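You operate a simulated robot arm through the tools that you are given. There is no shell and no other tool. Be economical: measure what you need, move in short steps, check, and stop when the job is done.

You are at the controls of a simulated robot arm. One attempt, no reset.

JOB
Lock the 9 W lamp in the jig, test it once, switch off.
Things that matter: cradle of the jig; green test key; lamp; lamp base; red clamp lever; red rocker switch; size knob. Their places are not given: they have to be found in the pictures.

Only the result counts: the job must be done as asked and must still hold three seconds after the hand-in. Knocking over, shifting, dropping, spilling or breaking anything else fails it.

ROBOT AND FRAMES
A 7-joint arm with a two-finger parallel gripper, fixed in place. Base frame: the origin is at the foot of the arm, x ahead of it, y to its left, z up; the work surface is at about z = 0. Lengths are in mm, angles in rad, forces in N, time in s.
With the tool pointing down near the work surface it reaches from about 220 to 580 mm from the base axis. Its first joint turns from -1.152 to 1.152 rad. Payload 2.5 kg.
The TCP is the grasp point between the finger pads, 23 mm short of the fingertips. In the tool frame z runs along the fingers and y along their closing line. Largest opening 94 mm; finger width 38, thickness 10; the body of the gripper, 54 by 96 mm, starts 39 mm behind the TCP.
Orientation is that of the tool frame in the base frame, as a unit quaternion [x, y, z, w]. With the fingers straight down and closing along the base's y, the tool's x points along the base's -x, its y along +y and its z along -z.

CONTROLS
- The arm moves only by the tool step_arm. Its argument "deltas" is a list of rows, each an object (a shift or turn left out is 0, a gripper value left out holds the last) with "claw": the finger opening in mm, from 0 to 94; "dp": the shift along the base's x, y, z in mm, a list of three; "turn": the turn, a rotation vector about the base's x, y, z in rad, a list of three. In form: [{"claw": claw, "dp": [dx, dy, dz], "turn": [ax, ay, az]}, ...]. A call has 1 to 12 rows; each row shifts and turns the commanded pose from where the row before left it. A row lasts 0.2 s, in which the tool goes at most 50 mm and 0.15 rad; a call with a longer step from one row to the next is refused whole, and so is a gripper value outside its range. Where a pose cannot be reached the arm comes as near as it can. A force on the tool above 70 N (or 10 N above the force at the start of the call, whichever is more), or a blocked arm, ends the call early, and 0.2 s more pass. Each finger travels about 108 mm/s and halts on what it meets, pressing with about 37 N; the grip force reading is that of the motor and also rises with nothing between the fingers. The clock runs only during rows and for 0.2 s after the last one: add rows that do not move to give the fingers time. The reply holds the time, the measured pose of the TCP, the force on the tool along the base axes, the opening and the grip force, in the units named above and with some noise, with the torque about the TCP (base axes, N m) and any sound that the robot's microphone picked up.
- Cameras (640 x 400 px; columns grow to the right, rows downward): "scene" is fixed at [117.6, -410.7, 538.7]; the picture's right is [0.82, -0.58, 0.00], its down [-0.36, -0.51, -0.78] and it looks along [0.45, 0.64, -0.62] (base axes); focal length 214 px, centre (320, 200). "wrist" rides on the gripper at [86, 16, -74] in the tool frame; the picture's right is [-0.18, 0.98, 0.00], its down [-0.58, -0.11, -0.81] and it looks along [-0.79, -0.15, 0.59] (tool axes); focal length 243 px, centre (320, 200).
- capture(camera): a new picture of that camera. It takes no simulated time.
- measure_at(camera, pixels): for up to 12 pixels [column, row] of the newest picture of that camera ("zoom" is the newest enlarged one), the place [x, y, z] in the base frame of the surface seen there, good to about 2 mm. It takes no simulated time.
- zoom(camera, box): a new picture of the part [left, top, right, bottom] of that camera's present view, enlarged. It takes no simulated time.
- job_done(): hands the job in; it is judged then, once.

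Work in short steps. Measure before you move; look again where a grasp or a placing could have gone wrong, and mend it. You have 80 turns and 46 pictures in all, those below and enlarged ones among them. Open the gripper and draw the arm clear of the work before you hand the job in, unless the task says otherwise; then end with one line.

The tools are called after "Emit:" by a JSON object that holds its "op" and its "data". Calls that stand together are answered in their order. step_arm: Moves the arm, as the interface text tells. Its arguments: {"type":"object","properties":{"deltas":{"type":"array","items":{"type":"object","properties":{"claw":{"type":"number"},"dp":{"type":"array","items":{"type":"number"}},"turn":{"type":"array","items":{"type":"number"}}}}}},"required":["deltas"]} The other tools are called the same way: capture (camera) takes a picture; measure_at (camera, pixels) gives the place of the surface under pixels of a picture; zoom (camera, box) takes an enlarged picture of a part of a camera's view; job_done () hands the job in.

At the start:

```text
clock: 0.0
ee_pos: [297.6, 109.9, 401.0]
tool_rot: [0.001, 1.0, 0.001, 0.0]
ft_force: [0.0, 0.7, 0.2]
torque: [-0.01, 0.01, 0.01]
width: 93.9
finger_force: 0.3
```

scene: 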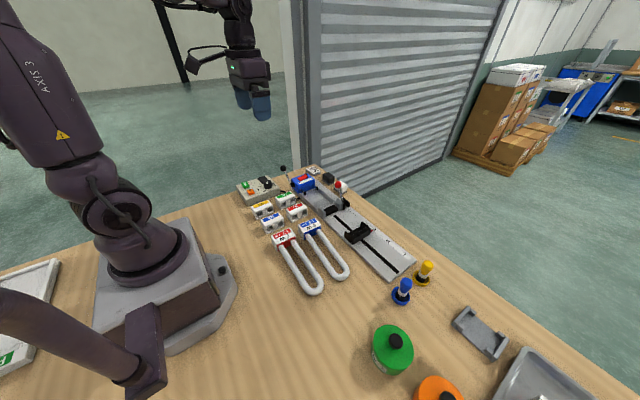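
wrist: 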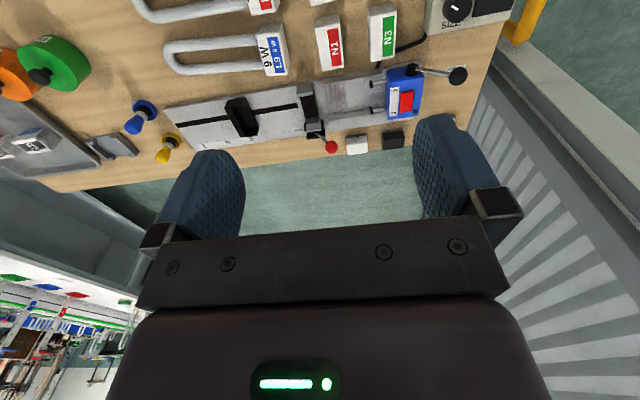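

I begin with enlarged views of the jig area in both cameras to identify the parts.

Emit:
{"op": "zoom", "data": {"camera": "scene", "box": [230, 155, 420, 300]}}

Emit:
{"op": "zoom", "data": {"camera": "wrist", "box": [120, 0, 540, 190]}}

```text
2.76 times, centred on (325, 228) of scene
```

zoom: 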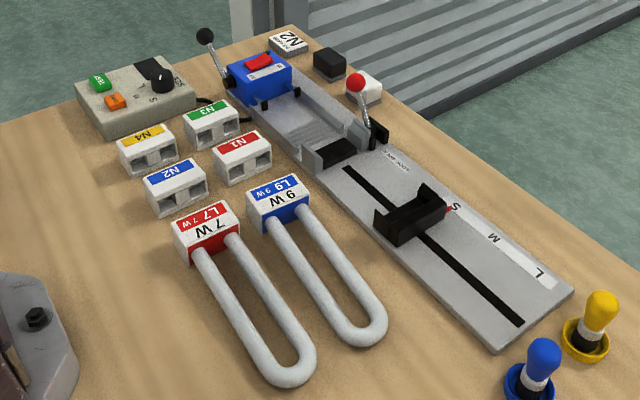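

```text
1.52 times, centred on (330, 95) of wrist
```

zoom: 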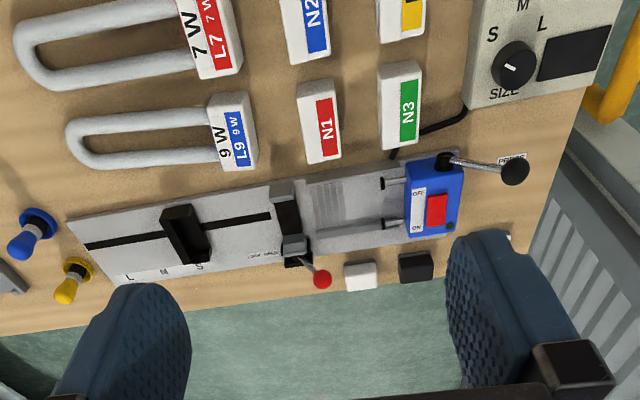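

The jig, the two lamps (7 W red, 9 W blue), the tester box and the blue switch head are visible. I measure their key points in the newest (wrist) zoom.

Emit:
{"op": "measure_at", "data": {"camera": "zoom", "pixels": [[242, 130], [85, 145], [150, 122], [185, 235], [285, 215], [293, 245], [321, 280], [437, 210], [513, 170], [513, 65], [340, 190], [325, 225]]}}

Emit:
{"op": "measure_at", "data": {"camera": "scene", "pixels": [[246, 184], [251, 191], [265, 179], [307, 226], [318, 240], [340, 277], [303, 181], [284, 168], [338, 185], [357, 232], [385, 240], [337, 208]]}}

```text
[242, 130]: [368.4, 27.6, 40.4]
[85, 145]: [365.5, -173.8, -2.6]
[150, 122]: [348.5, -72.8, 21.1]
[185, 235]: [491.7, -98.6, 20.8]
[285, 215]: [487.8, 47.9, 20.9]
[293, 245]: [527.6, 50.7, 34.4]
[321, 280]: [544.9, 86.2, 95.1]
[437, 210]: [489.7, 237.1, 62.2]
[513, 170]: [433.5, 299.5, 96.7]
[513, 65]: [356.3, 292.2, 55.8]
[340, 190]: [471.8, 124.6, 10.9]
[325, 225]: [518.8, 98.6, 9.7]
```

```text
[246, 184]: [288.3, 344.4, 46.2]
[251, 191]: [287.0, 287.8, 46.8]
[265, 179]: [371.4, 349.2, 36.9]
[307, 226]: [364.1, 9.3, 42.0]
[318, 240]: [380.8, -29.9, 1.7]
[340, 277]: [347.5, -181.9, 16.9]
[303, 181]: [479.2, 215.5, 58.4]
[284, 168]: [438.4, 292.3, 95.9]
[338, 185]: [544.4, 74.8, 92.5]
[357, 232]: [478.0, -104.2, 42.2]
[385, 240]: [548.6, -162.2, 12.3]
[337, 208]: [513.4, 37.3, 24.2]
```

I enlarge the jig and tester parts further to understand the mechanism.

Emit:
{"op": "zoom", "data": {"camera": "scene", "box": [280, 160, 360, 215]}}

Emit:
{"op": "zoom", "data": {"camera": "scene", "box": [235, 165, 325, 250]}}

Emit:
{"op": "zoom", "data": {"camera": "wrist", "box": [290, 50, 480, 160]}}

```text
7.27 times, centred on (320, 188) of scene
```

zoom: 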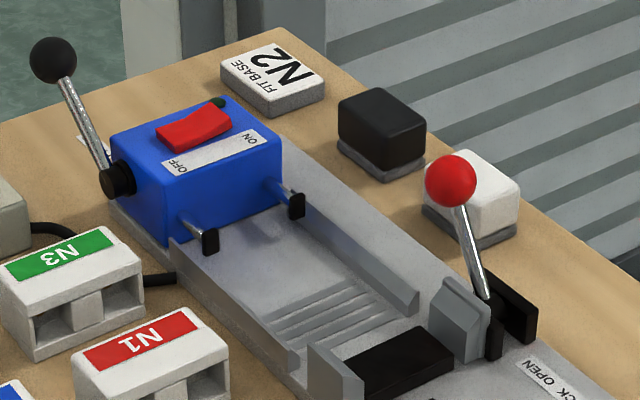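

```text
4.71 times, centred on (280, 208) of scene
```

zoom: 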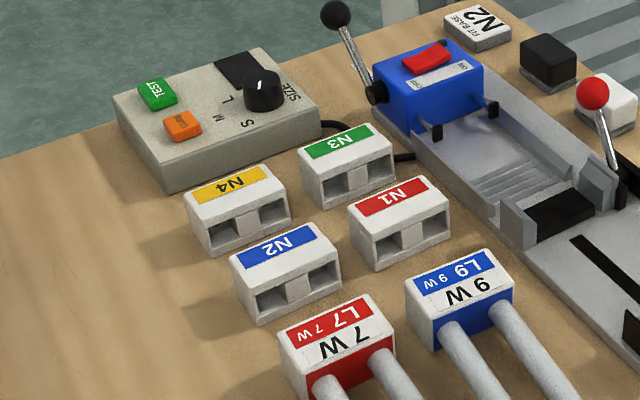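

```text
3.37 times, centred on (385, 105) of wrist
```

zoom: 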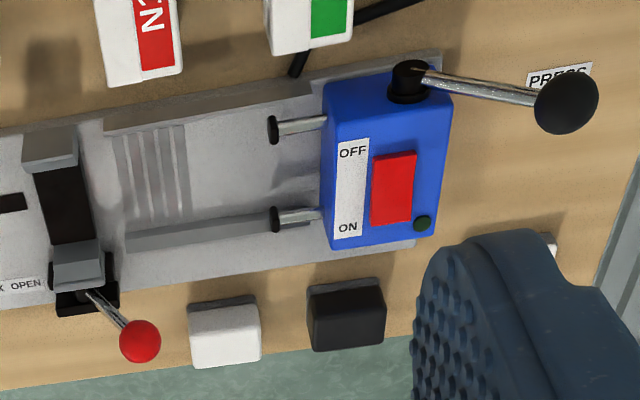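

The card beside the blue head says "FIT BASE N2", so base N2 belongs in the nest. I move to a closer viewpoint over the rail and lamps.

Emit:
{"op": "step_arm", "data": {"deltas": [{"dp": [-8, -25, -35]}, {"dp": [-8, -25, -35]}, {"dp": [-8, -25, -35]}, {"dp": [-8, -25, -30]}, {"dp": [-8, -20, 0]}]}}

Emit:
{"op": "capture", "data": {"camera": "wrist"}}

Emit:
{"op": "zoom", "data": {"camera": "wrist", "box": [120, 0, 480, 200]}}

```text
clock: 1.2
ee_pos: [255.9, -11.7, 265.2]
tool_rot: [-0.001, 1.0, 0.0, 0.0]
ft_force: [-0.9, -0.7, -0.1]
torque: [0.02, 0.03, 0.02]
width: 94.2
finger_force: 0.1
```

```text
38 pictures are left
```

wrist: 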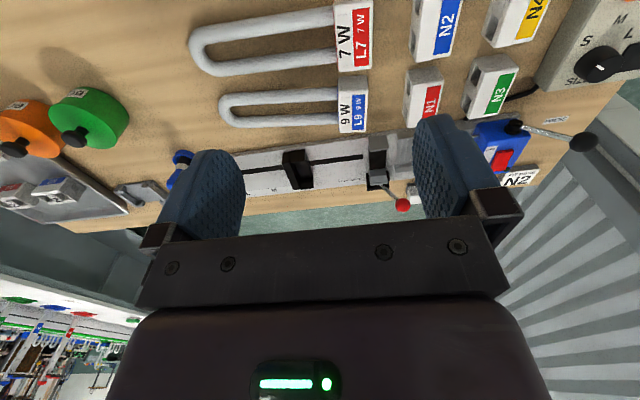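

```text
1.78 times, centred on (300, 100) of wrist
```

zoom: 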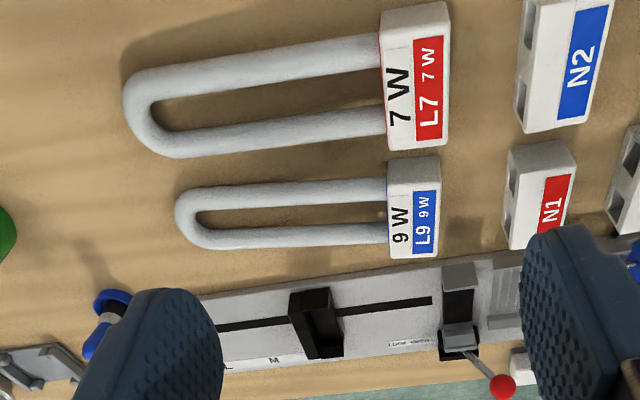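

I zoom on the cradle and rail marks in the scene view and measure points there.

Emit:
{"op": "zoom", "data": {"camera": "scene", "box": [310, 190, 420, 285]}}

Emit:
{"op": "measure_at", "data": {"camera": "wrist", "pixels": [[340, 78], [366, 78], [338, 130], [367, 129], [221, 100], [228, 122], [300, 98], [300, 121], [352, 85]]}}

```text
4.21 times, centred on (365, 238) of scene
```

zoom: 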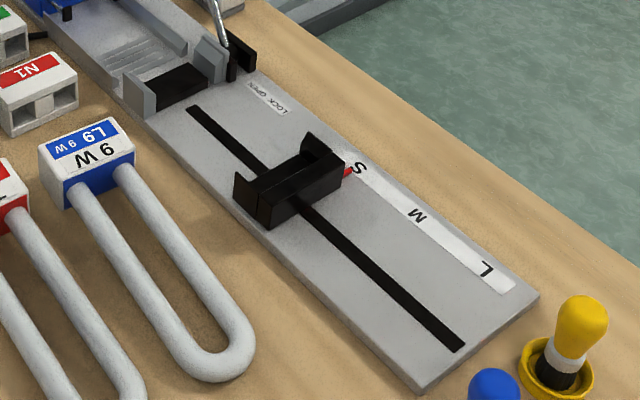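

```text
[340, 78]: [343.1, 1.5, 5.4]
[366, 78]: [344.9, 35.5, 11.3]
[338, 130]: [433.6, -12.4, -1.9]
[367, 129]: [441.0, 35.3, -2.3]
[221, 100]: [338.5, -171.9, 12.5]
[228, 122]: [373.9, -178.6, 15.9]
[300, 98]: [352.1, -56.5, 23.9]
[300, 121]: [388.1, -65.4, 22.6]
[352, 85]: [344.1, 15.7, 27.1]
```

I measure the cradle, marks and clamp in this zoom.

Emit:
{"op": "measure_at", "data": {"camera": "zoom", "pixels": [[356, 168], [415, 214], [487, 269], [348, 172], [300, 188], [315, 150], [245, 188], [180, 80], [205, 65], [140, 90], [190, 110], [458, 347]]}}

Emit:
{"op": "measure_at", "data": {"camera": "scene", "pixels": [[320, 233], [338, 273], [367, 277], [350, 280], [329, 287]]}}

```text
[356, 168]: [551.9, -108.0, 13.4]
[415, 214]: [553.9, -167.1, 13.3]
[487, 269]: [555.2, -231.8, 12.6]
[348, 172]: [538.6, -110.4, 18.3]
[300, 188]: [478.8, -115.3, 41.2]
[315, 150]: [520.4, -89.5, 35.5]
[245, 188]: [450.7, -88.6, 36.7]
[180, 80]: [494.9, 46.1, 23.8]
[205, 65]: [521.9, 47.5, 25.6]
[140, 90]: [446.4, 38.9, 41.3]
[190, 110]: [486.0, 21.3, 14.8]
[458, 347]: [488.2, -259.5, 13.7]
```

```text
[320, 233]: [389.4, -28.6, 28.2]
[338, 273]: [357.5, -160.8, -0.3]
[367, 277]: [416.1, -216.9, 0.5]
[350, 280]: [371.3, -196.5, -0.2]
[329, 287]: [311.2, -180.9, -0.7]
```

I zoom on lamp base, N2, and clamp for dimensions.

Emit:
{"op": "zoom", "data": {"camera": "scene", "box": [255, 180, 355, 245]}}

```text
6.15 times, centred on (305, 212) of scene
```

zoom: 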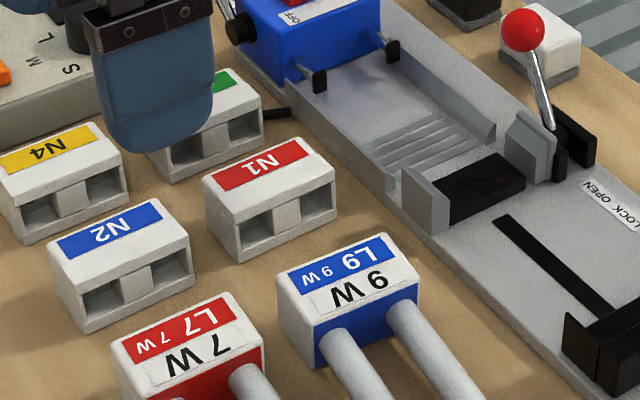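

Emit:
{"op": "measure_at", "data": {"camera": "zoom", "pixels": [[282, 276], [315, 325], [416, 281], [385, 238], [50, 252], [85, 292], [190, 241], [160, 202], [432, 185], [545, 140], [505, 150], [455, 190]]}}

Emit:
{"op": "measure_at", "data": {"camera": "zoom", "pixels": [[524, 30], [553, 130], [575, 110], [500, 170], [440, 215], [470, 150], [490, 125], [385, 185], [318, 82], [393, 50], [430, 140], [400, 100]]}}

```text
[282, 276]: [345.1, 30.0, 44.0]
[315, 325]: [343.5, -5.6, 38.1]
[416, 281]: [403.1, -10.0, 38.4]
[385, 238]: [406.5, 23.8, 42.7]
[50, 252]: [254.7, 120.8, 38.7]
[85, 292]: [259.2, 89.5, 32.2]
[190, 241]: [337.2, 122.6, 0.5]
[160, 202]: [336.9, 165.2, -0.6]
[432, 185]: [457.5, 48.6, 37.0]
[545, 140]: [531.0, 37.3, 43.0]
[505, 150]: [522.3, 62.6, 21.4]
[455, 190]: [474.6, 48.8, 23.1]
```

```text
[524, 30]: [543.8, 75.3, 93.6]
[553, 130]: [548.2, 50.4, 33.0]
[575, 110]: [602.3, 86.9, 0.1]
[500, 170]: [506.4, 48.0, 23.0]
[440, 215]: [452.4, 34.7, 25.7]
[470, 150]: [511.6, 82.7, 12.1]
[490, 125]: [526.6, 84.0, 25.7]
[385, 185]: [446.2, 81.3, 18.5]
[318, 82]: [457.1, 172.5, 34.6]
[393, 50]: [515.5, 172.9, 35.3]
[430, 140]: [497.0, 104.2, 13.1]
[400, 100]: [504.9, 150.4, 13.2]
```

The lamp base measures about 60×35×41 mm centred near (374, 10). I move and yaw to see the rear face of the lamp, N2 and the tester from the +y side.

Emit:
{"op": "step_arm", "data": {"deltas": [{"dp": [0, 35, -10], "turn": [0, 0, -0.12]}, {"dp": [0, 35, -10], "turn": [0, 0, -0.12]}, {"dp": [-10, 35, -15], "turn": [0, 0, -0.12]}, {"dp": [-10, 35, -15], "turn": [0, 0, -0.12]}, {"dp": [-5, 32, -15], "turn": [0, 0, -0.1]}, {}]}}

Emit:
{"op": "capture", "data": {"camera": "wrist"}}

```text
clock: 2.6
ee_pos: [231.5, 162.4, 200.6]
tool_rot: [0.286, 0.958, 0.0, 0.0]
ft_force: [0.0, -0.2, -0.1]
torque: [0.02, -0.01, 0.0]
width: 94.1
finger_force: 0.1
```

```text
34 pictures are left
```

wrist: 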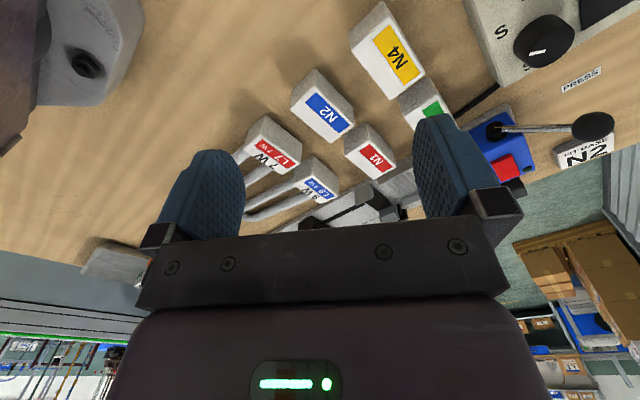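

Emit:
{"op": "zoom", "data": {"camera": "wrist", "box": [230, 90, 430, 230]}}

```text
2.86 times, centred on (330, 160) of wrist
```

zoom: 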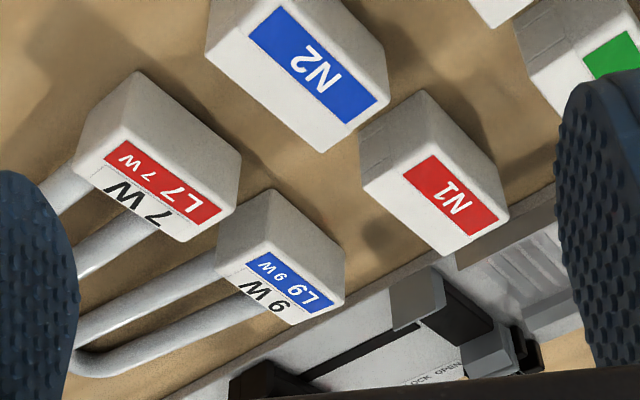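

Neither lamp nor N2 has a plug; the N blocks are spare bases, and the lamp already carries its base, so the base sits in the nest with tubes in the clamp and the U-end in the cradle (S fits: tube about 175 mm). I zoom on the size knob, cradle alignment, and rocker.

Emit:
{"op": "zoom", "data": {"camera": "wrist", "box": [450, 0, 640, 110]}}

Emit:
{"op": "zoom", "data": {"camera": "scene", "box": [340, 210, 400, 250]}}

```text
3.37 times, centred on (545, 55) of wrist
```

zoom: 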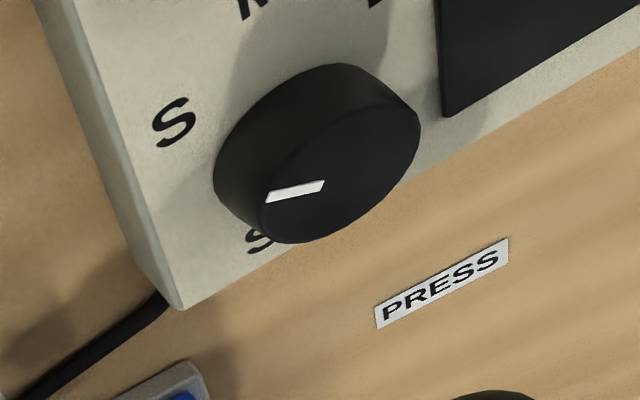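

```text
10.00 times, centred on (370, 230) of scene
```

zoom: 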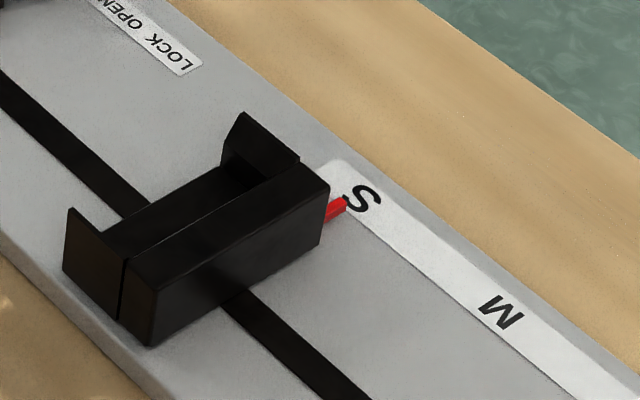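

The cradle pointer is at S. I measure the knob pointer and the S/M/L letters.

Emit:
{"op": "measure_at", "data": {"camera": "wrist", "pixels": [[529, 56], [545, 52], [501, 35], [523, 2], [545, 40], [535, 37]]}}

Emit:
{"op": "zoom", "data": {"camera": "scene", "box": [235, 160, 305, 205]}}

```text
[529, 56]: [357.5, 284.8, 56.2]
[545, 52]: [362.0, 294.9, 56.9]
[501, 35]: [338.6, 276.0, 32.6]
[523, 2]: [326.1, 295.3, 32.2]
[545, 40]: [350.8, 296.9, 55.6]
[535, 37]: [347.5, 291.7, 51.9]
```

```text
8.89 times, centred on (270, 182) of scene
```

zoom: 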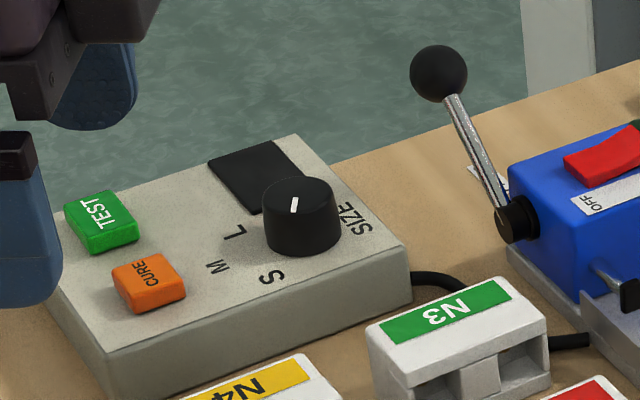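

Emit:
{"op": "measure_at", "data": {"camera": "zoom", "pixels": [[296, 199], [293, 212], [264, 193], [338, 193], [300, 180], [302, 209], [271, 277], [217, 267], [235, 233], [105, 220], [150, 280], [355, 218]]}}

Emit:
{"op": "measure_at", "data": {"camera": "zoom", "pixels": [[604, 157], [570, 162], [628, 145], [590, 180], [635, 165], [438, 75], [82, 205], [125, 240]]}}

```text
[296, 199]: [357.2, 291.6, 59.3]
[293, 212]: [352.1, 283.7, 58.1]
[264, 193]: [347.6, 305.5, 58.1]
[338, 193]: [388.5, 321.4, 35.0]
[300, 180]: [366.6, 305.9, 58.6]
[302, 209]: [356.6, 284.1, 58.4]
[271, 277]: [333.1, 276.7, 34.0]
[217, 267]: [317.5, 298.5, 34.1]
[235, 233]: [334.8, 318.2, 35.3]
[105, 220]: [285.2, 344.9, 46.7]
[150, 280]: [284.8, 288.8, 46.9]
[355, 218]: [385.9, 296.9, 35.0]
```

```text
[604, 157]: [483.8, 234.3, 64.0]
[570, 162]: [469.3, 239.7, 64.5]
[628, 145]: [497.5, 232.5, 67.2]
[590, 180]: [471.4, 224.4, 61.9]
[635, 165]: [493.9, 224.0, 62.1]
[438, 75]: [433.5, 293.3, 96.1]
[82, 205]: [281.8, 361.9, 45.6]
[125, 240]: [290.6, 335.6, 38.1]
```

The pointer seems to face near S (about 60° from M), but the letter geometry is unclear. I move above the knob for a nearly top-down look.

Emit:
{"op": "step_arm", "data": {"deltas": [{"dp": [27, 27, 1], "turn": [0, 0, 0.12]}, {"dp": [27, 27, 1], "turn": [0, 0, 0.12]}, {"dp": [27, 27, 1], "turn": [0, 0, 0.12]}, {"dp": [27, 27, 1], "turn": [0, 0, 0.12]}, {"dp": [24, 26, 1], "turn": [0, 0, 0.1]}, {}]}}

Emit:
{"op": "zoom", "data": {"camera": "wrist", "box": [220, 0, 420, 125]}}

```text
clock: 4.0
ee_pos: [362.4, 294.5, 205.4]
tool_rot: [0.0, 1.0, 0.001, -0.001]
ft_force: [0.8, 0.3, 0.0]
torque: [0.01, -0.01, -0.02]
width: 93.8
finger_force: 0.0
```

```text
3.20 times, centred on (320, 62) of wrist
```

zoom: 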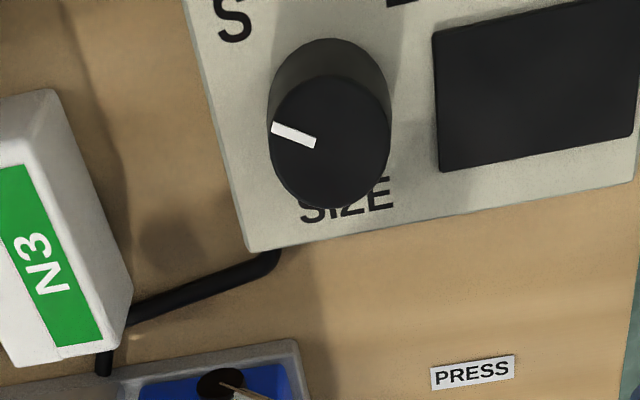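

I measure the knob disc and letters from this close view.

Emit:
{"op": "measure_at", "data": {"camera": "zoom", "pixels": [[275, 127], [314, 143], [274, 145], [388, 140], [330, 80], [330, 205], [235, 20], [330, 143], [272, 90], [388, 90], [250, 248], [630, 183]]}}

Emit:
{"op": "step_arm", "data": {"deltas": [{"dp": [-30, 0, 0]}, {"dp": [-15, 0, 0]}, {}]}}

Emit:
{"op": "zoom", "data": {"camera": "wrist", "box": [220, 0, 420, 125]}}

```text
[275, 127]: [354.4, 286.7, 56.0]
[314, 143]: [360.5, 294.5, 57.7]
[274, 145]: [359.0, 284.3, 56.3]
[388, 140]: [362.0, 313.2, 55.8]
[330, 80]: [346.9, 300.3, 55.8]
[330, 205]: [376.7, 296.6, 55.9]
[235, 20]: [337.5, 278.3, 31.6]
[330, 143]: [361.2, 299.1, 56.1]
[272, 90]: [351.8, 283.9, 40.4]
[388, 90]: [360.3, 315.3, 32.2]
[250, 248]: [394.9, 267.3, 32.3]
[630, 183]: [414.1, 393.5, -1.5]
```

```text
clock: 4.8
ee_pos: [315.9, 295.7, 205.9]
tool_rot: [0.0, 1.0, 0.0, -0.001]
ft_force: [-0.4, 0.1, 0.2]
torque: [0.01, -0.01, -0.03]
width: 94.0
finger_force: 0.0
```

```text
3.20 times, centred on (320, 62) of wrist
```

zoom: 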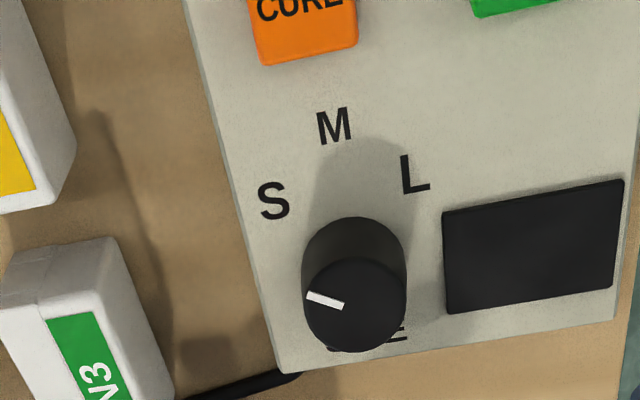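

The knob pointer is nearer S than M/L but I need certainty on size. I move above the rail to inspect the cradle and clamp closely.

Emit:
{"op": "step_arm", "data": {"deltas": [{"dp": [15, -44, 0]}, {"dp": [15, -44, 0]}, {"dp": [15, -44, 0]}, {"dp": [15, -44, 0]}, {"dp": [15, -44, 0]}, {"dp": [15, -44, 0]}, {"dp": [15, -44, 0]}, {"dp": [15, -44, 0]}, {"dp": [15, -30, 0]}, {}]}}

Emit:
{"op": "capture", "data": {"camera": "wrist"}}

```text
clock: 7.0
ee_pos: [453.1, -88.0, 206.2]
tool_rot: [0.0, 1.0, 0.001, 0.0]
ft_force: [0.6, 0.3, 0.9]
torque: [-0.02, 0.0, 0.02]
width: 94.1
finger_force: 0.1
```

```text
27 pictures are left
```

wrist: 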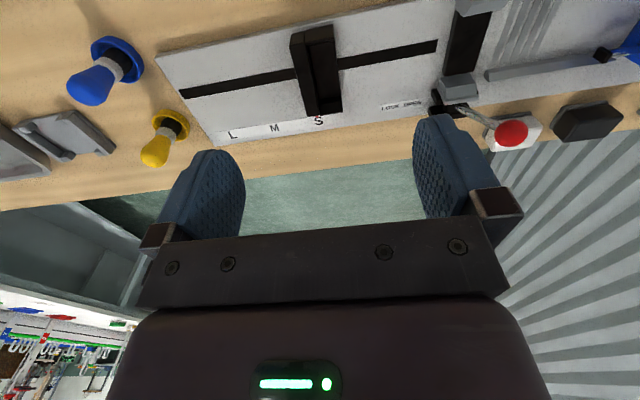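

Emit:
{"op": "zoom", "data": {"camera": "wrist", "box": [270, 0, 530, 150]}}

```text
2.46 times, centred on (400, 75) of wrist
```

zoom: 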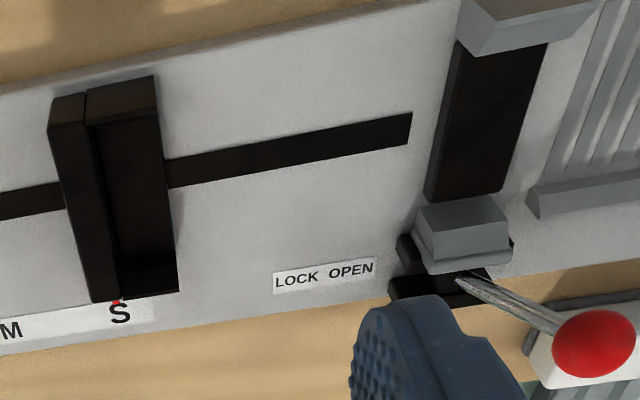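

Emit:
{"op": "measure_at", "data": {"camera": "zoom", "pixels": [[68, 110], [98, 140], [120, 230], [120, 105], [140, 270], [78, 200], [490, 110], [520, 35], [460, 225], [500, 50], [595, 342], [560, 205]]}}

Emit:
{"op": "measure_at", "data": {"camera": "zoom", "pixels": [[92, 115], [155, 90], [120, 312], [115, 300], [560, 160], [620, 80], [450, 190], [540, 60], [470, 290], [440, 20], [510, 235], [505, 190]]}}

```text
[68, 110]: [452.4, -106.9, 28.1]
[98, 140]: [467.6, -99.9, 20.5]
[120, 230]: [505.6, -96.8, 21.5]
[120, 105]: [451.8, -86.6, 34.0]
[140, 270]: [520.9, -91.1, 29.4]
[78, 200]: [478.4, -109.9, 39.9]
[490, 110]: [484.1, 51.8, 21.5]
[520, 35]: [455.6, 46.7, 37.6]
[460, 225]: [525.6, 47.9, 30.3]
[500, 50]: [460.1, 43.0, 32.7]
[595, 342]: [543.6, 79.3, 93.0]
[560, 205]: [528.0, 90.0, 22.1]
```

```text
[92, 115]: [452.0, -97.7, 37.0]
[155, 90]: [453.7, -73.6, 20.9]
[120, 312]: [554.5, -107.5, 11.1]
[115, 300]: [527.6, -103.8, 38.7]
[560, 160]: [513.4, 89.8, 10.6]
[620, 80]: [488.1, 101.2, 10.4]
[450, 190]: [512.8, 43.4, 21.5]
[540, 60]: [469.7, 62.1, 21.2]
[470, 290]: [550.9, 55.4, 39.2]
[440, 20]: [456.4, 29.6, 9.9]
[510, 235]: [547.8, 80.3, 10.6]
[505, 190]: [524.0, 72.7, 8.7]
```

The cradle is already on S, matching the lamp (tube ~175 mm from the cradle wall y≈-102 puts the base behind the clamp). I will grasp the lamp by its base, fingers closing along y, yawed to its ~-5° angle; first I hover over it and look.

Emit:
{"op": "step_arm", "data": {"deltas": [{"dp": [-27, 33, -5], "turn": [0, 0, -0.03]}, {"dp": [-26, 33, -5], "turn": [0, 0, -0.03]}, {"dp": [-26, 32, -5], "turn": [0, 0, -0.027]}, {}]}}

Emit:
{"op": "zoom", "data": {"camera": "wrist", "box": [120, 0, 420, 185]}}

```text
clock: 8.0
ee_pos: [372.7, 11.6, 191.5]
tool_rot: [0.043, 0.999, 0.0, 0.001]
ft_force: [0.5, 0.3, 0.4]
torque: [-0.02, 0.01, -0.02]
width: 94.2
finger_force: 0.0
```

```text
2.13 times, centred on (270, 92) of wrist
```

zoom: 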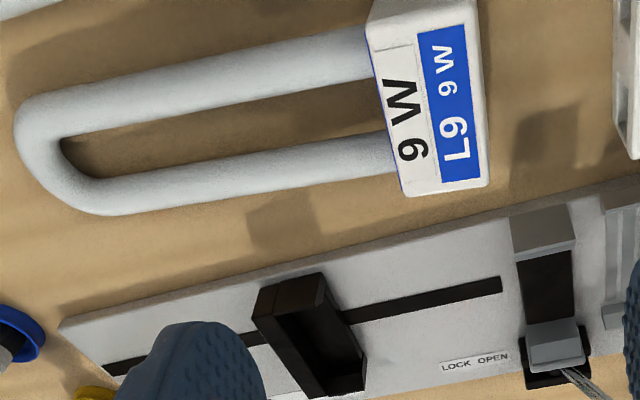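

Emit:
{"op": "measure_at", "data": {"camera": "zoom", "pixels": [[370, 28], [406, 192], [486, 182], [466, 10], [18, 125], [85, 208], [340, 160], [340, 55], [120, 195], [60, 105], [430, 100], [375, 170]]}}

```text
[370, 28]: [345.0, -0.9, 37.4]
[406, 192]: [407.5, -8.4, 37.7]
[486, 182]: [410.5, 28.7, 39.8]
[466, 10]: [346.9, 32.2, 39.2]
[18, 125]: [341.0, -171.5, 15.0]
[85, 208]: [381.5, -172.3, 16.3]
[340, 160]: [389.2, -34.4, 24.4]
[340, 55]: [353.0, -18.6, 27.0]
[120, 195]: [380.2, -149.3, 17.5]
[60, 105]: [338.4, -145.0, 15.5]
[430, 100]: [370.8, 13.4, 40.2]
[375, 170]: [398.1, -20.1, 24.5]
```

Base centre ≈ (376, 11), top z≈39, tubes' tops ≈27. I narrow the gripper to 60 and descend so the tips stop just above the tubes (TCP z ≈ 52).

Emit:
{"op": "step_arm", "data": {"deltas": [{"claw": 60, "dp": [3, 0, -35]}, {"dp": [0, 0, -35]}, {"dp": [0, 0, -30]}, {"dp": [0, 0, -20]}, {"dp": [0, 0, -15]}, {}]}}

Emit:
{"op": "zoom", "data": {"camera": "scene", "box": [260, 180, 380, 260]}}

```text
clock: 9.4
ee_pos: [378.8, 9.7, 56.4]
tool_rot: [0.044, 0.999, -0.001, 0.0]
ft_force: [-0.2, 0.5, 0.8]
torque: [0.03, 0.01, -0.01]
width: 60.1
finger_force: 0.1
```

```text
5.00 times, centred on (320, 220) of scene
```

zoom: 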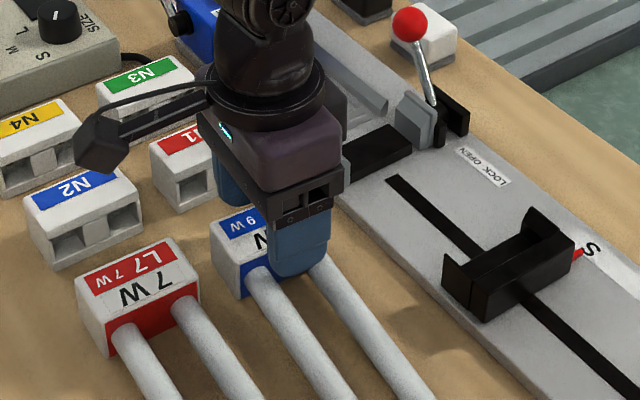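

Fingers straddle the base as planned. I lower 4 mm, then close.

Emit:
{"op": "step_arm", "data": {"deltas": [{"dp": [-2, 0, -4]}, {"claw": 45}, {"claw": 30}, {"claw": 20}, {"claw": 20}, {}]}}

```text
clock: 10.8
ee_pos: [376.0, 11.6, 52.6]
tool_rot: [0.044, 0.999, 0.0, -0.001]
ft_force: [-1.3, -0.4, 0.4]
torque: [0.05, -0.06, 0.0]
width: 39.6
finger_force: 37.2
```

The grip closed at 39.6 mm with 37 N. I lift a little and look.

Emit:
{"op": "step_arm", "data": {"deltas": [{"dp": [0, 0, 10]}, {"dp": [0, 0, 15]}, {"dp": [0, 0, 15]}, {}]}}

Emit:
{"op": "zoom", "data": {"camera": "scene", "box": [260, 170, 400, 290]}}

```text
clock: 11.8
ee_pos: [376.3, 10.1, 93.0]
tool_rot: [0.043, 0.999, -0.001, 0.0]
ft_force: [0.5, 0.7, 0.5]
torque: [0.03, -0.02, 0.03]
width: 19.9
finger_force: 0.2
```

```text
3.33 times, centred on (330, 230) of scene
```

zoom: 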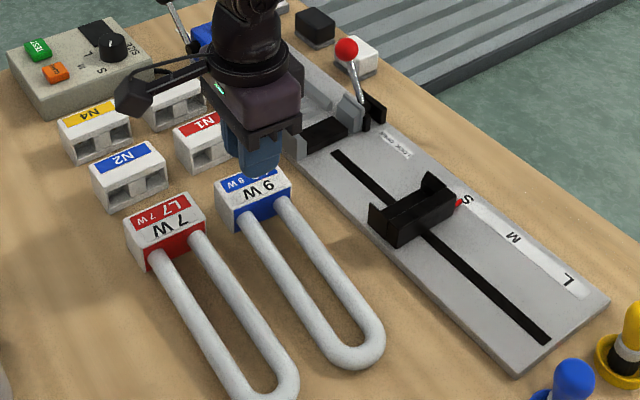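

The grip slipped: too little of the base above the tubes. I'll grip the base across x instead; first I measure the gap to the 7 W base beside it.

Emit:
{"op": "measure_at", "data": {"camera": "zoom", "pixels": [[203, 218], [186, 195], [206, 240], [217, 190], [230, 210], [290, 190], [230, 132], [222, 160], [127, 232], [150, 250], [347, 48], [355, 60]]}}

Emit:
{"op": "step_arm", "data": {"deltas": [{"claw": 80, "dp": [0, 0, 20], "turn": [0, 0, 0.14]}, {"dp": [0, 0, 20], "turn": [0, 0, 0.14]}, {"dp": [0, 0, 20], "turn": [0, 0, 0.14]}, {"turn": [0, 0, 0.14]}, {"turn": [0, 0, 0.14]}, {"turn": [0, 0, 0.14]}, {"turn": [0, 0, 0.14]}, {"turn": [0, 0, 0.14]}, {"turn": [0, 0, 0.15]}, {"turn": [0, 0, 0.15]}, {"turn": [0, 0, 0.15]}, {}]}}

```text
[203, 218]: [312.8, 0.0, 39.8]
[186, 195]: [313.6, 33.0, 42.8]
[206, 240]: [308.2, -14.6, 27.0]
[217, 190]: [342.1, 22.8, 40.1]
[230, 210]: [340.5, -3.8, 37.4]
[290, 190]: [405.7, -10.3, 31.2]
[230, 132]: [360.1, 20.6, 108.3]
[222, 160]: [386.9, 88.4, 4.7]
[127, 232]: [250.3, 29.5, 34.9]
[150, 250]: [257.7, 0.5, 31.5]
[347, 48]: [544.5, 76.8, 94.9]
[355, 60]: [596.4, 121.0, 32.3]
```

```text
clock: 14.4
ee_pos: [375.2, 10.8, 151.5]
tool_rot: [-0.676, 0.737, -0.001, 0.0]
ft_force: [0.1, 0.2, -0.3]
torque: [0.01, -0.02, 0.01]
width: 80.0
finger_force: 0.2
```

The gap to the 7 W base is ~29 mm, enough for a finger. I descend with 78 mm opening over the base, TCP to z≈41.

Emit:
{"op": "step_arm", "data": {"deltas": [{"claw": 78, "dp": [0, 3, -35]}, {"dp": [0, 0, -35]}, {"dp": [0, 0, -25]}, {"dp": [0, 0, -15]}, {}]}}

Emit:
{"op": "capture", "data": {"camera": "scene"}}

```text
clock: 15.6
ee_pos: [375.7, 13.8, 42.1]
tool_rot: [-0.675, 0.738, 0.0, 0.0]
ft_force: [0.3, 0.5, -0.1]
torque: [0.02, -0.02, 0.04]
width: 78.2
finger_force: 0.1
```

```text
22 pictures are left
```

scene: 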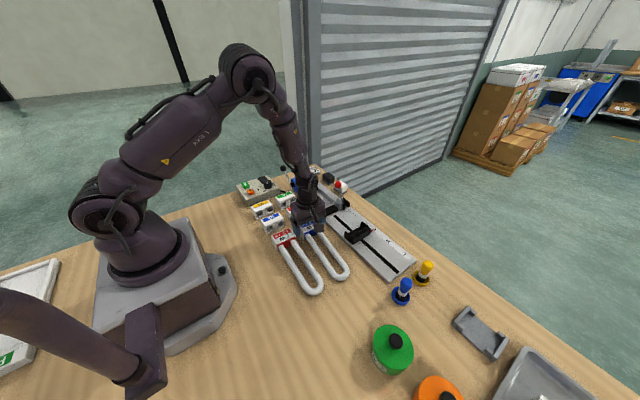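

The gripper stands over the base with free sides. I close and lift slightly.

Emit:
{"op": "step_arm", "data": {"deltas": [{"claw": 65}, {"claw": 50}, {"claw": 50}, {}, {"dp": [0, 0, 10]}, {"dp": [0, 0, 15]}, {"dp": [0, 0, 15]}, {}]}}

Emit:
{"op": "zoom", "data": {"camera": "scene", "box": [260, 170, 400, 290]}}

```text
clock: 17.4
ee_pos: [374.1, 14.0, 82.8]
tool_rot: [-0.675, 0.738, 0.001, 0.0]
ft_force: [0.6, -0.6, -0.9]
torque: [0.03, -0.01, 0.01]
width: 67.4
finger_force: 37.6
```

```text
3.33 times, centred on (330, 230) of scene
```

zoom: 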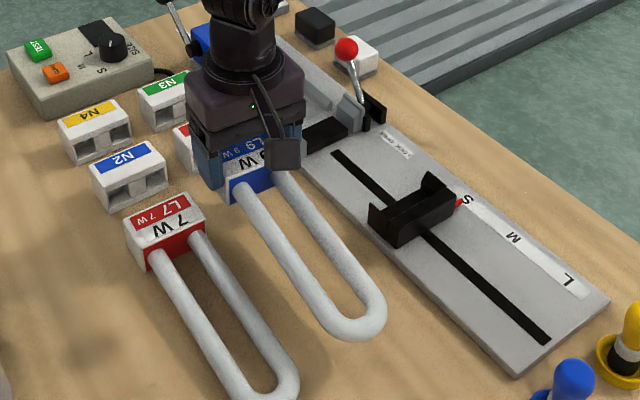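

The lamp is held at 67.4 mm. I measure its attitude in hand.

Emit:
{"op": "measure_at", "data": {"camera": "zoom", "pixels": [[250, 210], [320, 312], [300, 200], [370, 285], [355, 330], [382, 315], [250, 190], [320, 330], [235, 175], [290, 190], [345, 325], [275, 250]]}}

```text
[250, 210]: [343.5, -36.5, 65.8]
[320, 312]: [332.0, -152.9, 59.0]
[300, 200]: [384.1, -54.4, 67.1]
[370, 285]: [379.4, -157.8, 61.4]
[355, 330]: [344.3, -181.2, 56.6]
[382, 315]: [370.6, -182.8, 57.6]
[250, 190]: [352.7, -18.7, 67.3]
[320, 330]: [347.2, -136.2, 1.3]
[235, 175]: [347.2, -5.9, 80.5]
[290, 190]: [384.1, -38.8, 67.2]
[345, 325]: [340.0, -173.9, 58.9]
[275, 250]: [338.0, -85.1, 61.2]
```

The lamp is pitched ~3.5° down and yawed ~-5°. I level and align it while carrying it to above the nest at (488, 116, 130).

Emit:
{"op": "step_arm", "data": {"deltas": [{"dp": [0, 0, 25], "turn": [0, 0, 0.04]}, {"dp": [14, 22, 22], "turn": [0, 0, 0.045]}, {"dp": [35, 30, 0], "turn": [-0.03, 0, 0]}, {"dp": [35, 30, 0], "turn": [-0.03, 0, 0]}, {"dp": [30, 20, 0]}, {}]}}

Emit:
{"op": "capture", "data": {"camera": "wrist"}}

Emit:
{"op": "zoom", "data": {"camera": "scene", "box": [275, 140, 415, 260]}}

```text
clock: 18.8
ee_pos: [488.4, 115.1, 128.1]
tool_rot: [-0.705, 0.708, -0.022, -0.022]
ft_force: [0.0, -0.1, -1.7]
torque: [0.06, 0.0, 0.0]
width: 67.7
finger_force: 36.7
```

```text
20 pictures are left
```

wrist: 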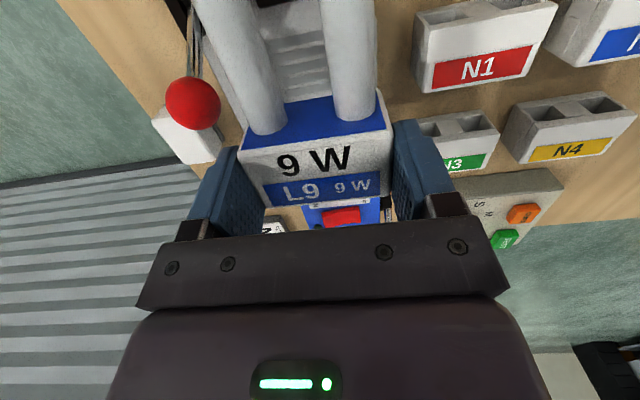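

```text
3.33 times, centred on (345, 200) of scene
```

zoom: 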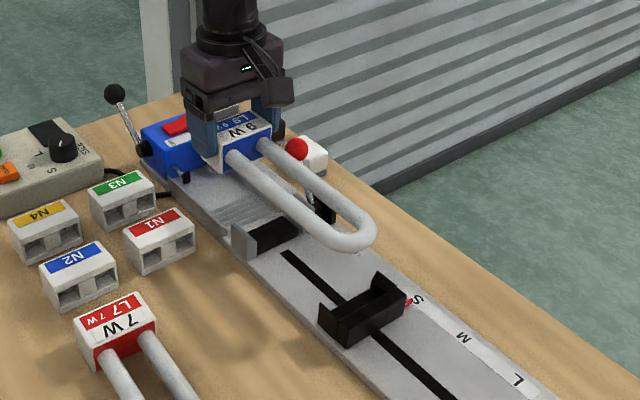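

Emit:
{"op": "measure_at", "data": {"camera": "zoom", "pixels": [[235, 162], [325, 240], [270, 150], [362, 215], [340, 245], [370, 235], [222, 147], [274, 128], [235, 232], [190, 200], [260, 235], [325, 205]]}}

Emit:
{"op": "measure_at", "data": {"camera": "wrist", "pixels": [[240, 60], [268, 120], [328, 50], [370, 50], [345, 115], [245, 150], [392, 130], [270, 205], [380, 195], [325, 90], [285, 102], [253, 60]]}}

```text
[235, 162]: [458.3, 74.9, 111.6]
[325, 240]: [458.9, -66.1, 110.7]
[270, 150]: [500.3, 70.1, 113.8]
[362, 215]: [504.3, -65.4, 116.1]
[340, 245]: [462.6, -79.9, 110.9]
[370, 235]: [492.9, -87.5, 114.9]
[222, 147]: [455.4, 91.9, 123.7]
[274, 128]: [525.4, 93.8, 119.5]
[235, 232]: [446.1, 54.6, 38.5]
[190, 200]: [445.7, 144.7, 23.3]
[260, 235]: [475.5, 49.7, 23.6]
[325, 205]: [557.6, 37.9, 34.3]
```

```text
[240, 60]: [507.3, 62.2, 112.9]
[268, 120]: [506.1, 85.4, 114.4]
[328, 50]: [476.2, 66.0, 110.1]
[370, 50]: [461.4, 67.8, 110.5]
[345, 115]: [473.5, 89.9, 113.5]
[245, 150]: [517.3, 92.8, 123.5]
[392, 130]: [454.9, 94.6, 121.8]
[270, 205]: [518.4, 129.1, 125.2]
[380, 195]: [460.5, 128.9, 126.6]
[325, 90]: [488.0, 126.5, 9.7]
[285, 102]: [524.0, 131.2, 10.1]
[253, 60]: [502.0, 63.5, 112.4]
```

The lamp is level: base x 455–521, y 93–130, tube end at y≈-88, base bottom ~z 84. I shift +1 mm in x and lower it in stages into the nest, about 14 mm behind final, to be slid afterwards.

Emit:
{"op": "step_arm", "data": {"deltas": [{"dp": [1, 1, -25]}, {"dp": [0, 0, -20]}, {"dp": [0, 0, -12]}, {"dp": [0, 0, -6]}, {}]}}

Emit:
{"op": "zoom", "data": {"camera": "scene", "box": [285, 150, 385, 240]}}

```text
clock: 20.0
ee_pos: [491.4, 116.1, 66.5]
tool_rot: [-0.705, 0.708, -0.022, -0.021]
ft_force: [0.4, 1.3, -2.4]
torque: [0.05, -0.01, 0.0]
width: 67.6
finger_force: 37.1
```

```text
4.44 times, centred on (335, 195) of scene
```

zoom: 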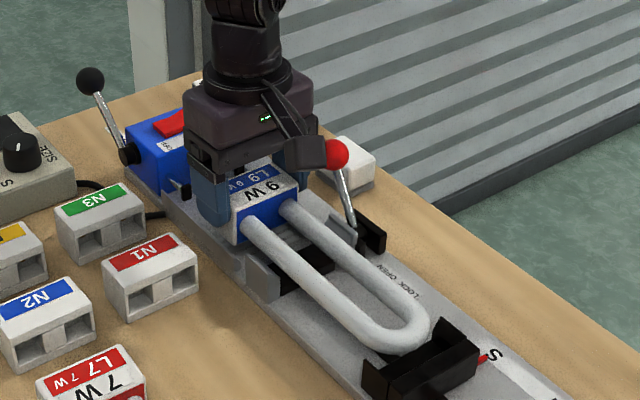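

All clear so far. I lower gently by small steps to the floor.

Emit:
{"op": "step_arm", "data": {"deltas": [{"dp": [-0.5, 0, -4]}, {"dp": [0, 0, -3]}, {"dp": [0, 0, -2]}, {"dp": [0, 0, -2]}, {}]}}

```text
clock: 21.2
ee_pos: [490.0, 117.9, 54.7]
tool_rot: [-0.706, 0.708, -0.022, -0.021]
ft_force: [2.0, -0.3, -1.5]
torque: [0.06, -0.01, 0.14]
width: 67.4
finger_force: 36.6
```

Emit:
{"op": "step_arm", "data": {"deltas": [{"dp": [0, 0, -1]}, {"dp": [0, 0, -1]}, {}]}}

Emit:
{"op": "zoom", "data": {"camera": "scene", "box": [285, 160, 385, 240]}}

```text
clock: 22.0
ee_pos: [489.5, 117.5, 52.7]
tool_rot: [-0.706, 0.708, -0.021, -0.023]
ft_force: [2.8, -0.2, -0.9]
torque: [-0.1, -0.08, 0.26]
width: 67.9
finger_force: 37.6
```

```text
5.00 times, centred on (335, 200) of scene
```

zoom: 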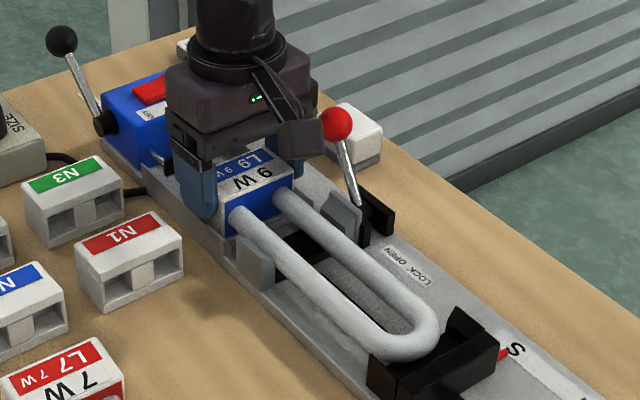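

Emit:
{"op": "measure_at", "data": {"camera": "zoom", "pixels": [[240, 215], [280, 192], [395, 352], [432, 320], [410, 355], [230, 205], [290, 180], [260, 245], [345, 215], [380, 370], [455, 320], [225, 225]]}}

```text
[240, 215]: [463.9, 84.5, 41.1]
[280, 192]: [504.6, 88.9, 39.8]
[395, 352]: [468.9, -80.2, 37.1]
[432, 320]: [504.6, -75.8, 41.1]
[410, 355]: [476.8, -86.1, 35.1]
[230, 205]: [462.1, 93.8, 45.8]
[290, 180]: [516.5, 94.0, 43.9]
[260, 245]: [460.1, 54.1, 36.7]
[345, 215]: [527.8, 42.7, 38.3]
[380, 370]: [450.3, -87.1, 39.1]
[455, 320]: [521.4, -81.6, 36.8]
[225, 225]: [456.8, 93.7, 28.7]
```

Tube tops are at z≈40 at both ends: seated. I release gently (opening 78) and rise.

Emit:
{"op": "step_arm", "data": {"deltas": [{"claw": 71}, {"claw": 76}, {"claw": 78}, {"dp": [0, 0, 10]}, {"dp": [0, 0, 25]}, {"dp": [0, 0, 35]}, {}]}}

Emit:
{"op": "zoom", "data": {"camera": "scene", "box": [285, 160, 385, 240]}}

```text
clock: 23.6
ee_pos: [488.4, 117.0, 123.6]
tool_rot: [-0.705, 0.708, -0.022, -0.023]
ft_force: [0.4, -0.3, 0.5]
torque: [-0.02, 0.02, 0.0]
width: 78.2
finger_force: 0.1
```

```text
5.00 times, centred on (335, 200) of scene
```

zoom: 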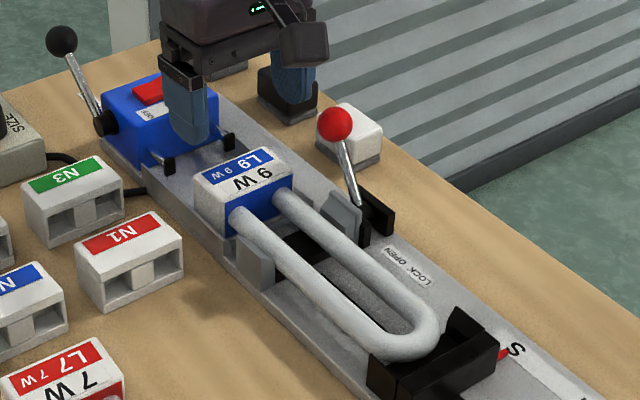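

The lamp stays put. I measure its base back edge and tube end relative to the cradle wall before pushing.

Emit:
{"op": "measure_at", "data": {"camera": "zoom", "pixels": [[197, 178], [225, 210], [262, 148], [292, 184], [230, 160], [420, 352], [437, 318], [400, 358], [430, 345], [440, 340], [415, 372], [168, 165]]}}

Emit:
{"op": "step_arm", "data": {"deltas": [{"claw": 40, "dp": [0, 20, 0], "turn": [0.06, 0, 0]}, {"claw": 0, "dp": [0, 19, 0]}, {"claw": 0}, {}]}}

```text
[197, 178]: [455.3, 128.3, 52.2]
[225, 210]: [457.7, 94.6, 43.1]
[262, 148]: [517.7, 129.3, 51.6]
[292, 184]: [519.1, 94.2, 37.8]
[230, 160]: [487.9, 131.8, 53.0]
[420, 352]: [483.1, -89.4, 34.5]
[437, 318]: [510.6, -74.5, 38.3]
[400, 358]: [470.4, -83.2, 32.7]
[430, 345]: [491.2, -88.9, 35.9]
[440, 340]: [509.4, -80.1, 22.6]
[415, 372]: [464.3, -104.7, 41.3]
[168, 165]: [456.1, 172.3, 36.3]
```

```text
clock: 24.6
ee_pos: [488.7, 155.5, 122.5]
tool_rot: [-0.706, 0.708, 0.0, 0.0]
ft_force: [0.1, 1.2, -0.1]
torque: [0.0, -0.01, 0.01]
width: 0.0
finger_force: 37.2
```

Base back ≈ y 130, tube end ≈ -90, wall ≈ -103: about 13 mm to slide. I lower the closed fingers behind the base and approach.

Emit:
{"op": "step_arm", "data": {"deltas": [{"dp": [0, 1, -30]}, {"dp": [0, 0, -30]}, {"dp": [0, 0, -20]}, {}, {"dp": [0, -5, 0]}, {"dp": [0, -4, 0]}, {"dp": [0, -3, 0]}, {}]}}

```text
clock: 26.4
ee_pos: [490.3, 145.8, 42.9]
tool_rot: [-0.706, 0.708, 0.0, 0.0]
ft_force: [0.6, 1.0, 1.0]
torque: [0.04, 0.0, 0.02]
width: 0.0
finger_force: 36.4
```

Emit:
{"op": "step_arm", "data": {"deltas": [{"dp": [0, -2, 0]}, {"dp": [0, -2, 0]}, {"dp": [0, -1, 0]}, {}]}}

Emit:
{"op": "zoom", "data": {"camera": "scene", "box": [285, 160, 385, 240]}}

```text
clock: 27.4
ee_pos: [490.0, 141.1, 43.4]
tool_rot: [-0.706, 0.708, 0.0, 0.001]
ft_force: [0.0, 0.4, 0.4]
torque: [0.01, 0.02, 0.01]
width: 0.0
finger_force: 37.0
```

```text
5.00 times, centred on (335, 200) of scene
```

zoom: 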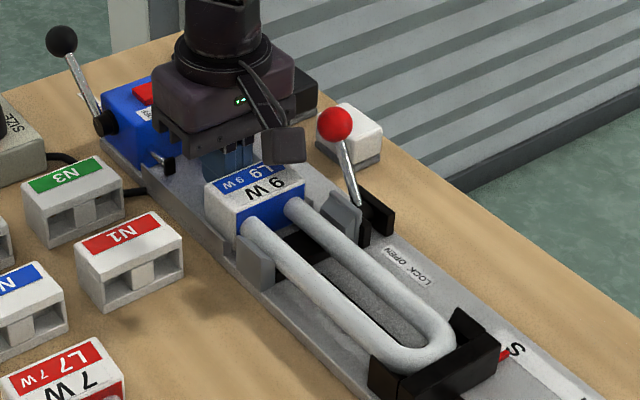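

The lamp slid well; the end is near the cradle wall. I push in 1 mm steps checking force.

Emit:
{"op": "step_arm", "data": {"deltas": [{"dp": [0, -1, 0]}, {"dp": [0, -1, 0]}, {}]}}

Emit:
{"op": "step_arm", "data": {"deltas": [{"dp": [0, -1, 0]}, {}]}}

Emit:
{"op": "step_arm", "data": {"deltas": [{"dp": [0, -1, 0]}, {}]}}

Emit:
{"op": "zoom", "data": {"camera": "scene", "box": [320, 200, 380, 250]}}

```text
clock: 28.2
ee_pos: [490.2, 139.0, 43.2]
tool_rot: [-0.706, 0.709, 0.0, 0.001]
ft_force: [0.1, 0.7, 0.7]
torque: [-0.02, -0.01, 0.0]
width: 0.0
finger_force: 37.2
```

```text
clock: 28.8
ee_pos: [490.1, 136.3, 43.3]
tool_rot: [-0.706, 0.708, 0.0, 0.0]
ft_force: [0.1, 0.5, 0.9]
torque: [0.01, 0.02, 0.01]
width: 0.1
finger_force: 36.7
```

```text
clock: 29.4
ee_pos: [489.4, 135.9, 42.2]
tool_rot: [-0.705, 0.709, 0.001, 0.0]
ft_force: [0.1, 1.4, -1.0]
torque: [-0.01, 0.0, 0.03]
width: 0.0
finger_force: 36.9
```

```text
8.00 times, centred on (350, 225) of scene
```

zoom: 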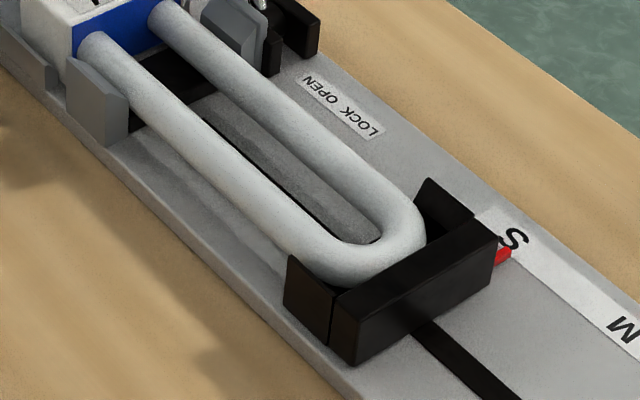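

The pointer may have shifted slightly from S; I measure it.

Emit:
{"op": "measure_at", "data": {"camera": "zoom", "pixels": [[513, 240], [503, 255], [497, 252], [430, 182], [350, 292], [480, 222], [425, 235], [340, 275], [620, 325], [380, 260], [75, 100], [215, 30]]}}

Emit:
{"op": "step_arm", "data": {"deltas": [{"dp": [0, 15, 0]}, {"dp": [0, 5, 30]}, {"dp": [0, 0, 40]}, {"dp": [0, 0, 30]}, {}]}}

```text
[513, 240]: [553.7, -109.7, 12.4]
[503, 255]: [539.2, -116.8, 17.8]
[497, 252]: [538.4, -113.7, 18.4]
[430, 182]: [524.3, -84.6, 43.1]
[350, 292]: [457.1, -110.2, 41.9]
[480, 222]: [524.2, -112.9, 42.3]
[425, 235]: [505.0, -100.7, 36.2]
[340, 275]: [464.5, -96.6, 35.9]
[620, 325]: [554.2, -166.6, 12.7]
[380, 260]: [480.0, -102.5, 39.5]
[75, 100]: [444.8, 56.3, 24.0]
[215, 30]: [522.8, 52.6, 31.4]
```

```text
clock: 30.6
ee_pos: [490.3, 156.4, 141.7]
tool_rot: [-0.706, 0.708, -0.001, 0.0]
ft_force: [0.5, 0.7, -0.5]
torque: [0.01, -0.02, 0.01]
width: 0.0
finger_force: 36.7
```

The cradle slid ~4 mm past S (pointer ≈ -115, mark -110). I fly to the -y side of the cradle to nudge it back with closed fingers.

Emit:
{"op": "step_arm", "data": {"deltas": [{"dp": [0, -44, 0]}, {"dp": [0, -44, 0]}, {"dp": [0, -44, 0]}, {"dp": [0, -44, 0]}, {"dp": [0, -44, 0]}, {"dp": [0, -44, 0]}, {"dp": [-1, -42, 0]}, {"dp": [0, 0, -40]}, {"dp": [0, 0, -35]}, {"dp": [0, 0, -23]}, {}]}}

Emit:
{"op": "zoom", "data": {"camera": "scene", "box": [320, 190, 400, 250]}}

```text
clock: 33.0
ee_pos: [488.8, -149.1, 45.3]
tool_rot: [-0.706, 0.708, -0.001, 0.0]
ft_force: [0.1, -0.3, -0.5]
torque: [-0.02, -0.03, 0.0]
width: 0.0
finger_force: 36.9
```

```text
6.67 times, centred on (360, 220) of scene
```

zoom: 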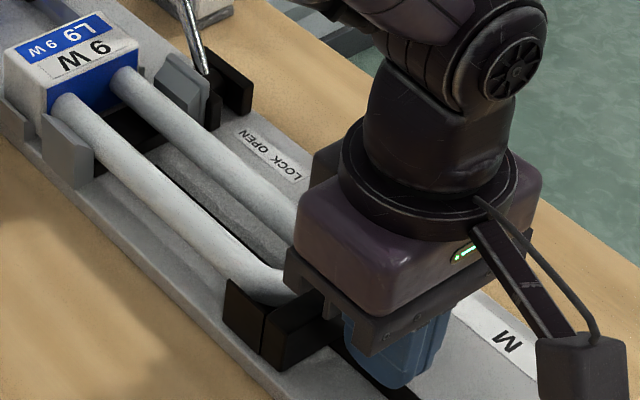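

I nudge +y up to TCP y≈-135 (expected wall outer face -116), then check with the wrist camera.

Emit:
{"op": "step_arm", "data": {"deltas": [{"dp": [0, 6, 0]}, {"dp": [0, 4, 0]}, {"dp": [0, 2, 0]}, {"dp": [0, 2, 0]}, {}]}}

Emit:
{"op": "capture", "data": {"camera": "wrist"}}

```text
clock: 34.2
ee_pos: [490.2, -134.9, 44.3]
tool_rot: [-0.706, 0.708, 0.0, 0.0]
ft_force: [0.5, -0.7, 0.4]
torque: [-0.01, 0.02, -0.01]
width: 0.0
finger_force: 37.1
```

```text
12 pictures are left
```

wrist: 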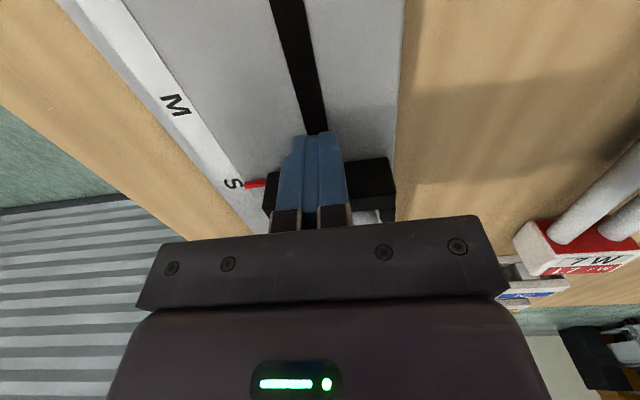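

Emit:
{"op": "measure_at", "data": {"camera": "wrist", "pixels": [[233, 184], [248, 185], [255, 184], [262, 184], [176, 105], [270, 200], [380, 175]]}}

```text
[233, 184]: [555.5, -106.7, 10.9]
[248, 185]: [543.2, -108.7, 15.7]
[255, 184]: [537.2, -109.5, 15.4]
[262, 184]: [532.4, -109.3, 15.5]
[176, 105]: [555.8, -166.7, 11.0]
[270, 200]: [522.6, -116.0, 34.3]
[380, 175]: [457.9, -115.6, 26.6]
```

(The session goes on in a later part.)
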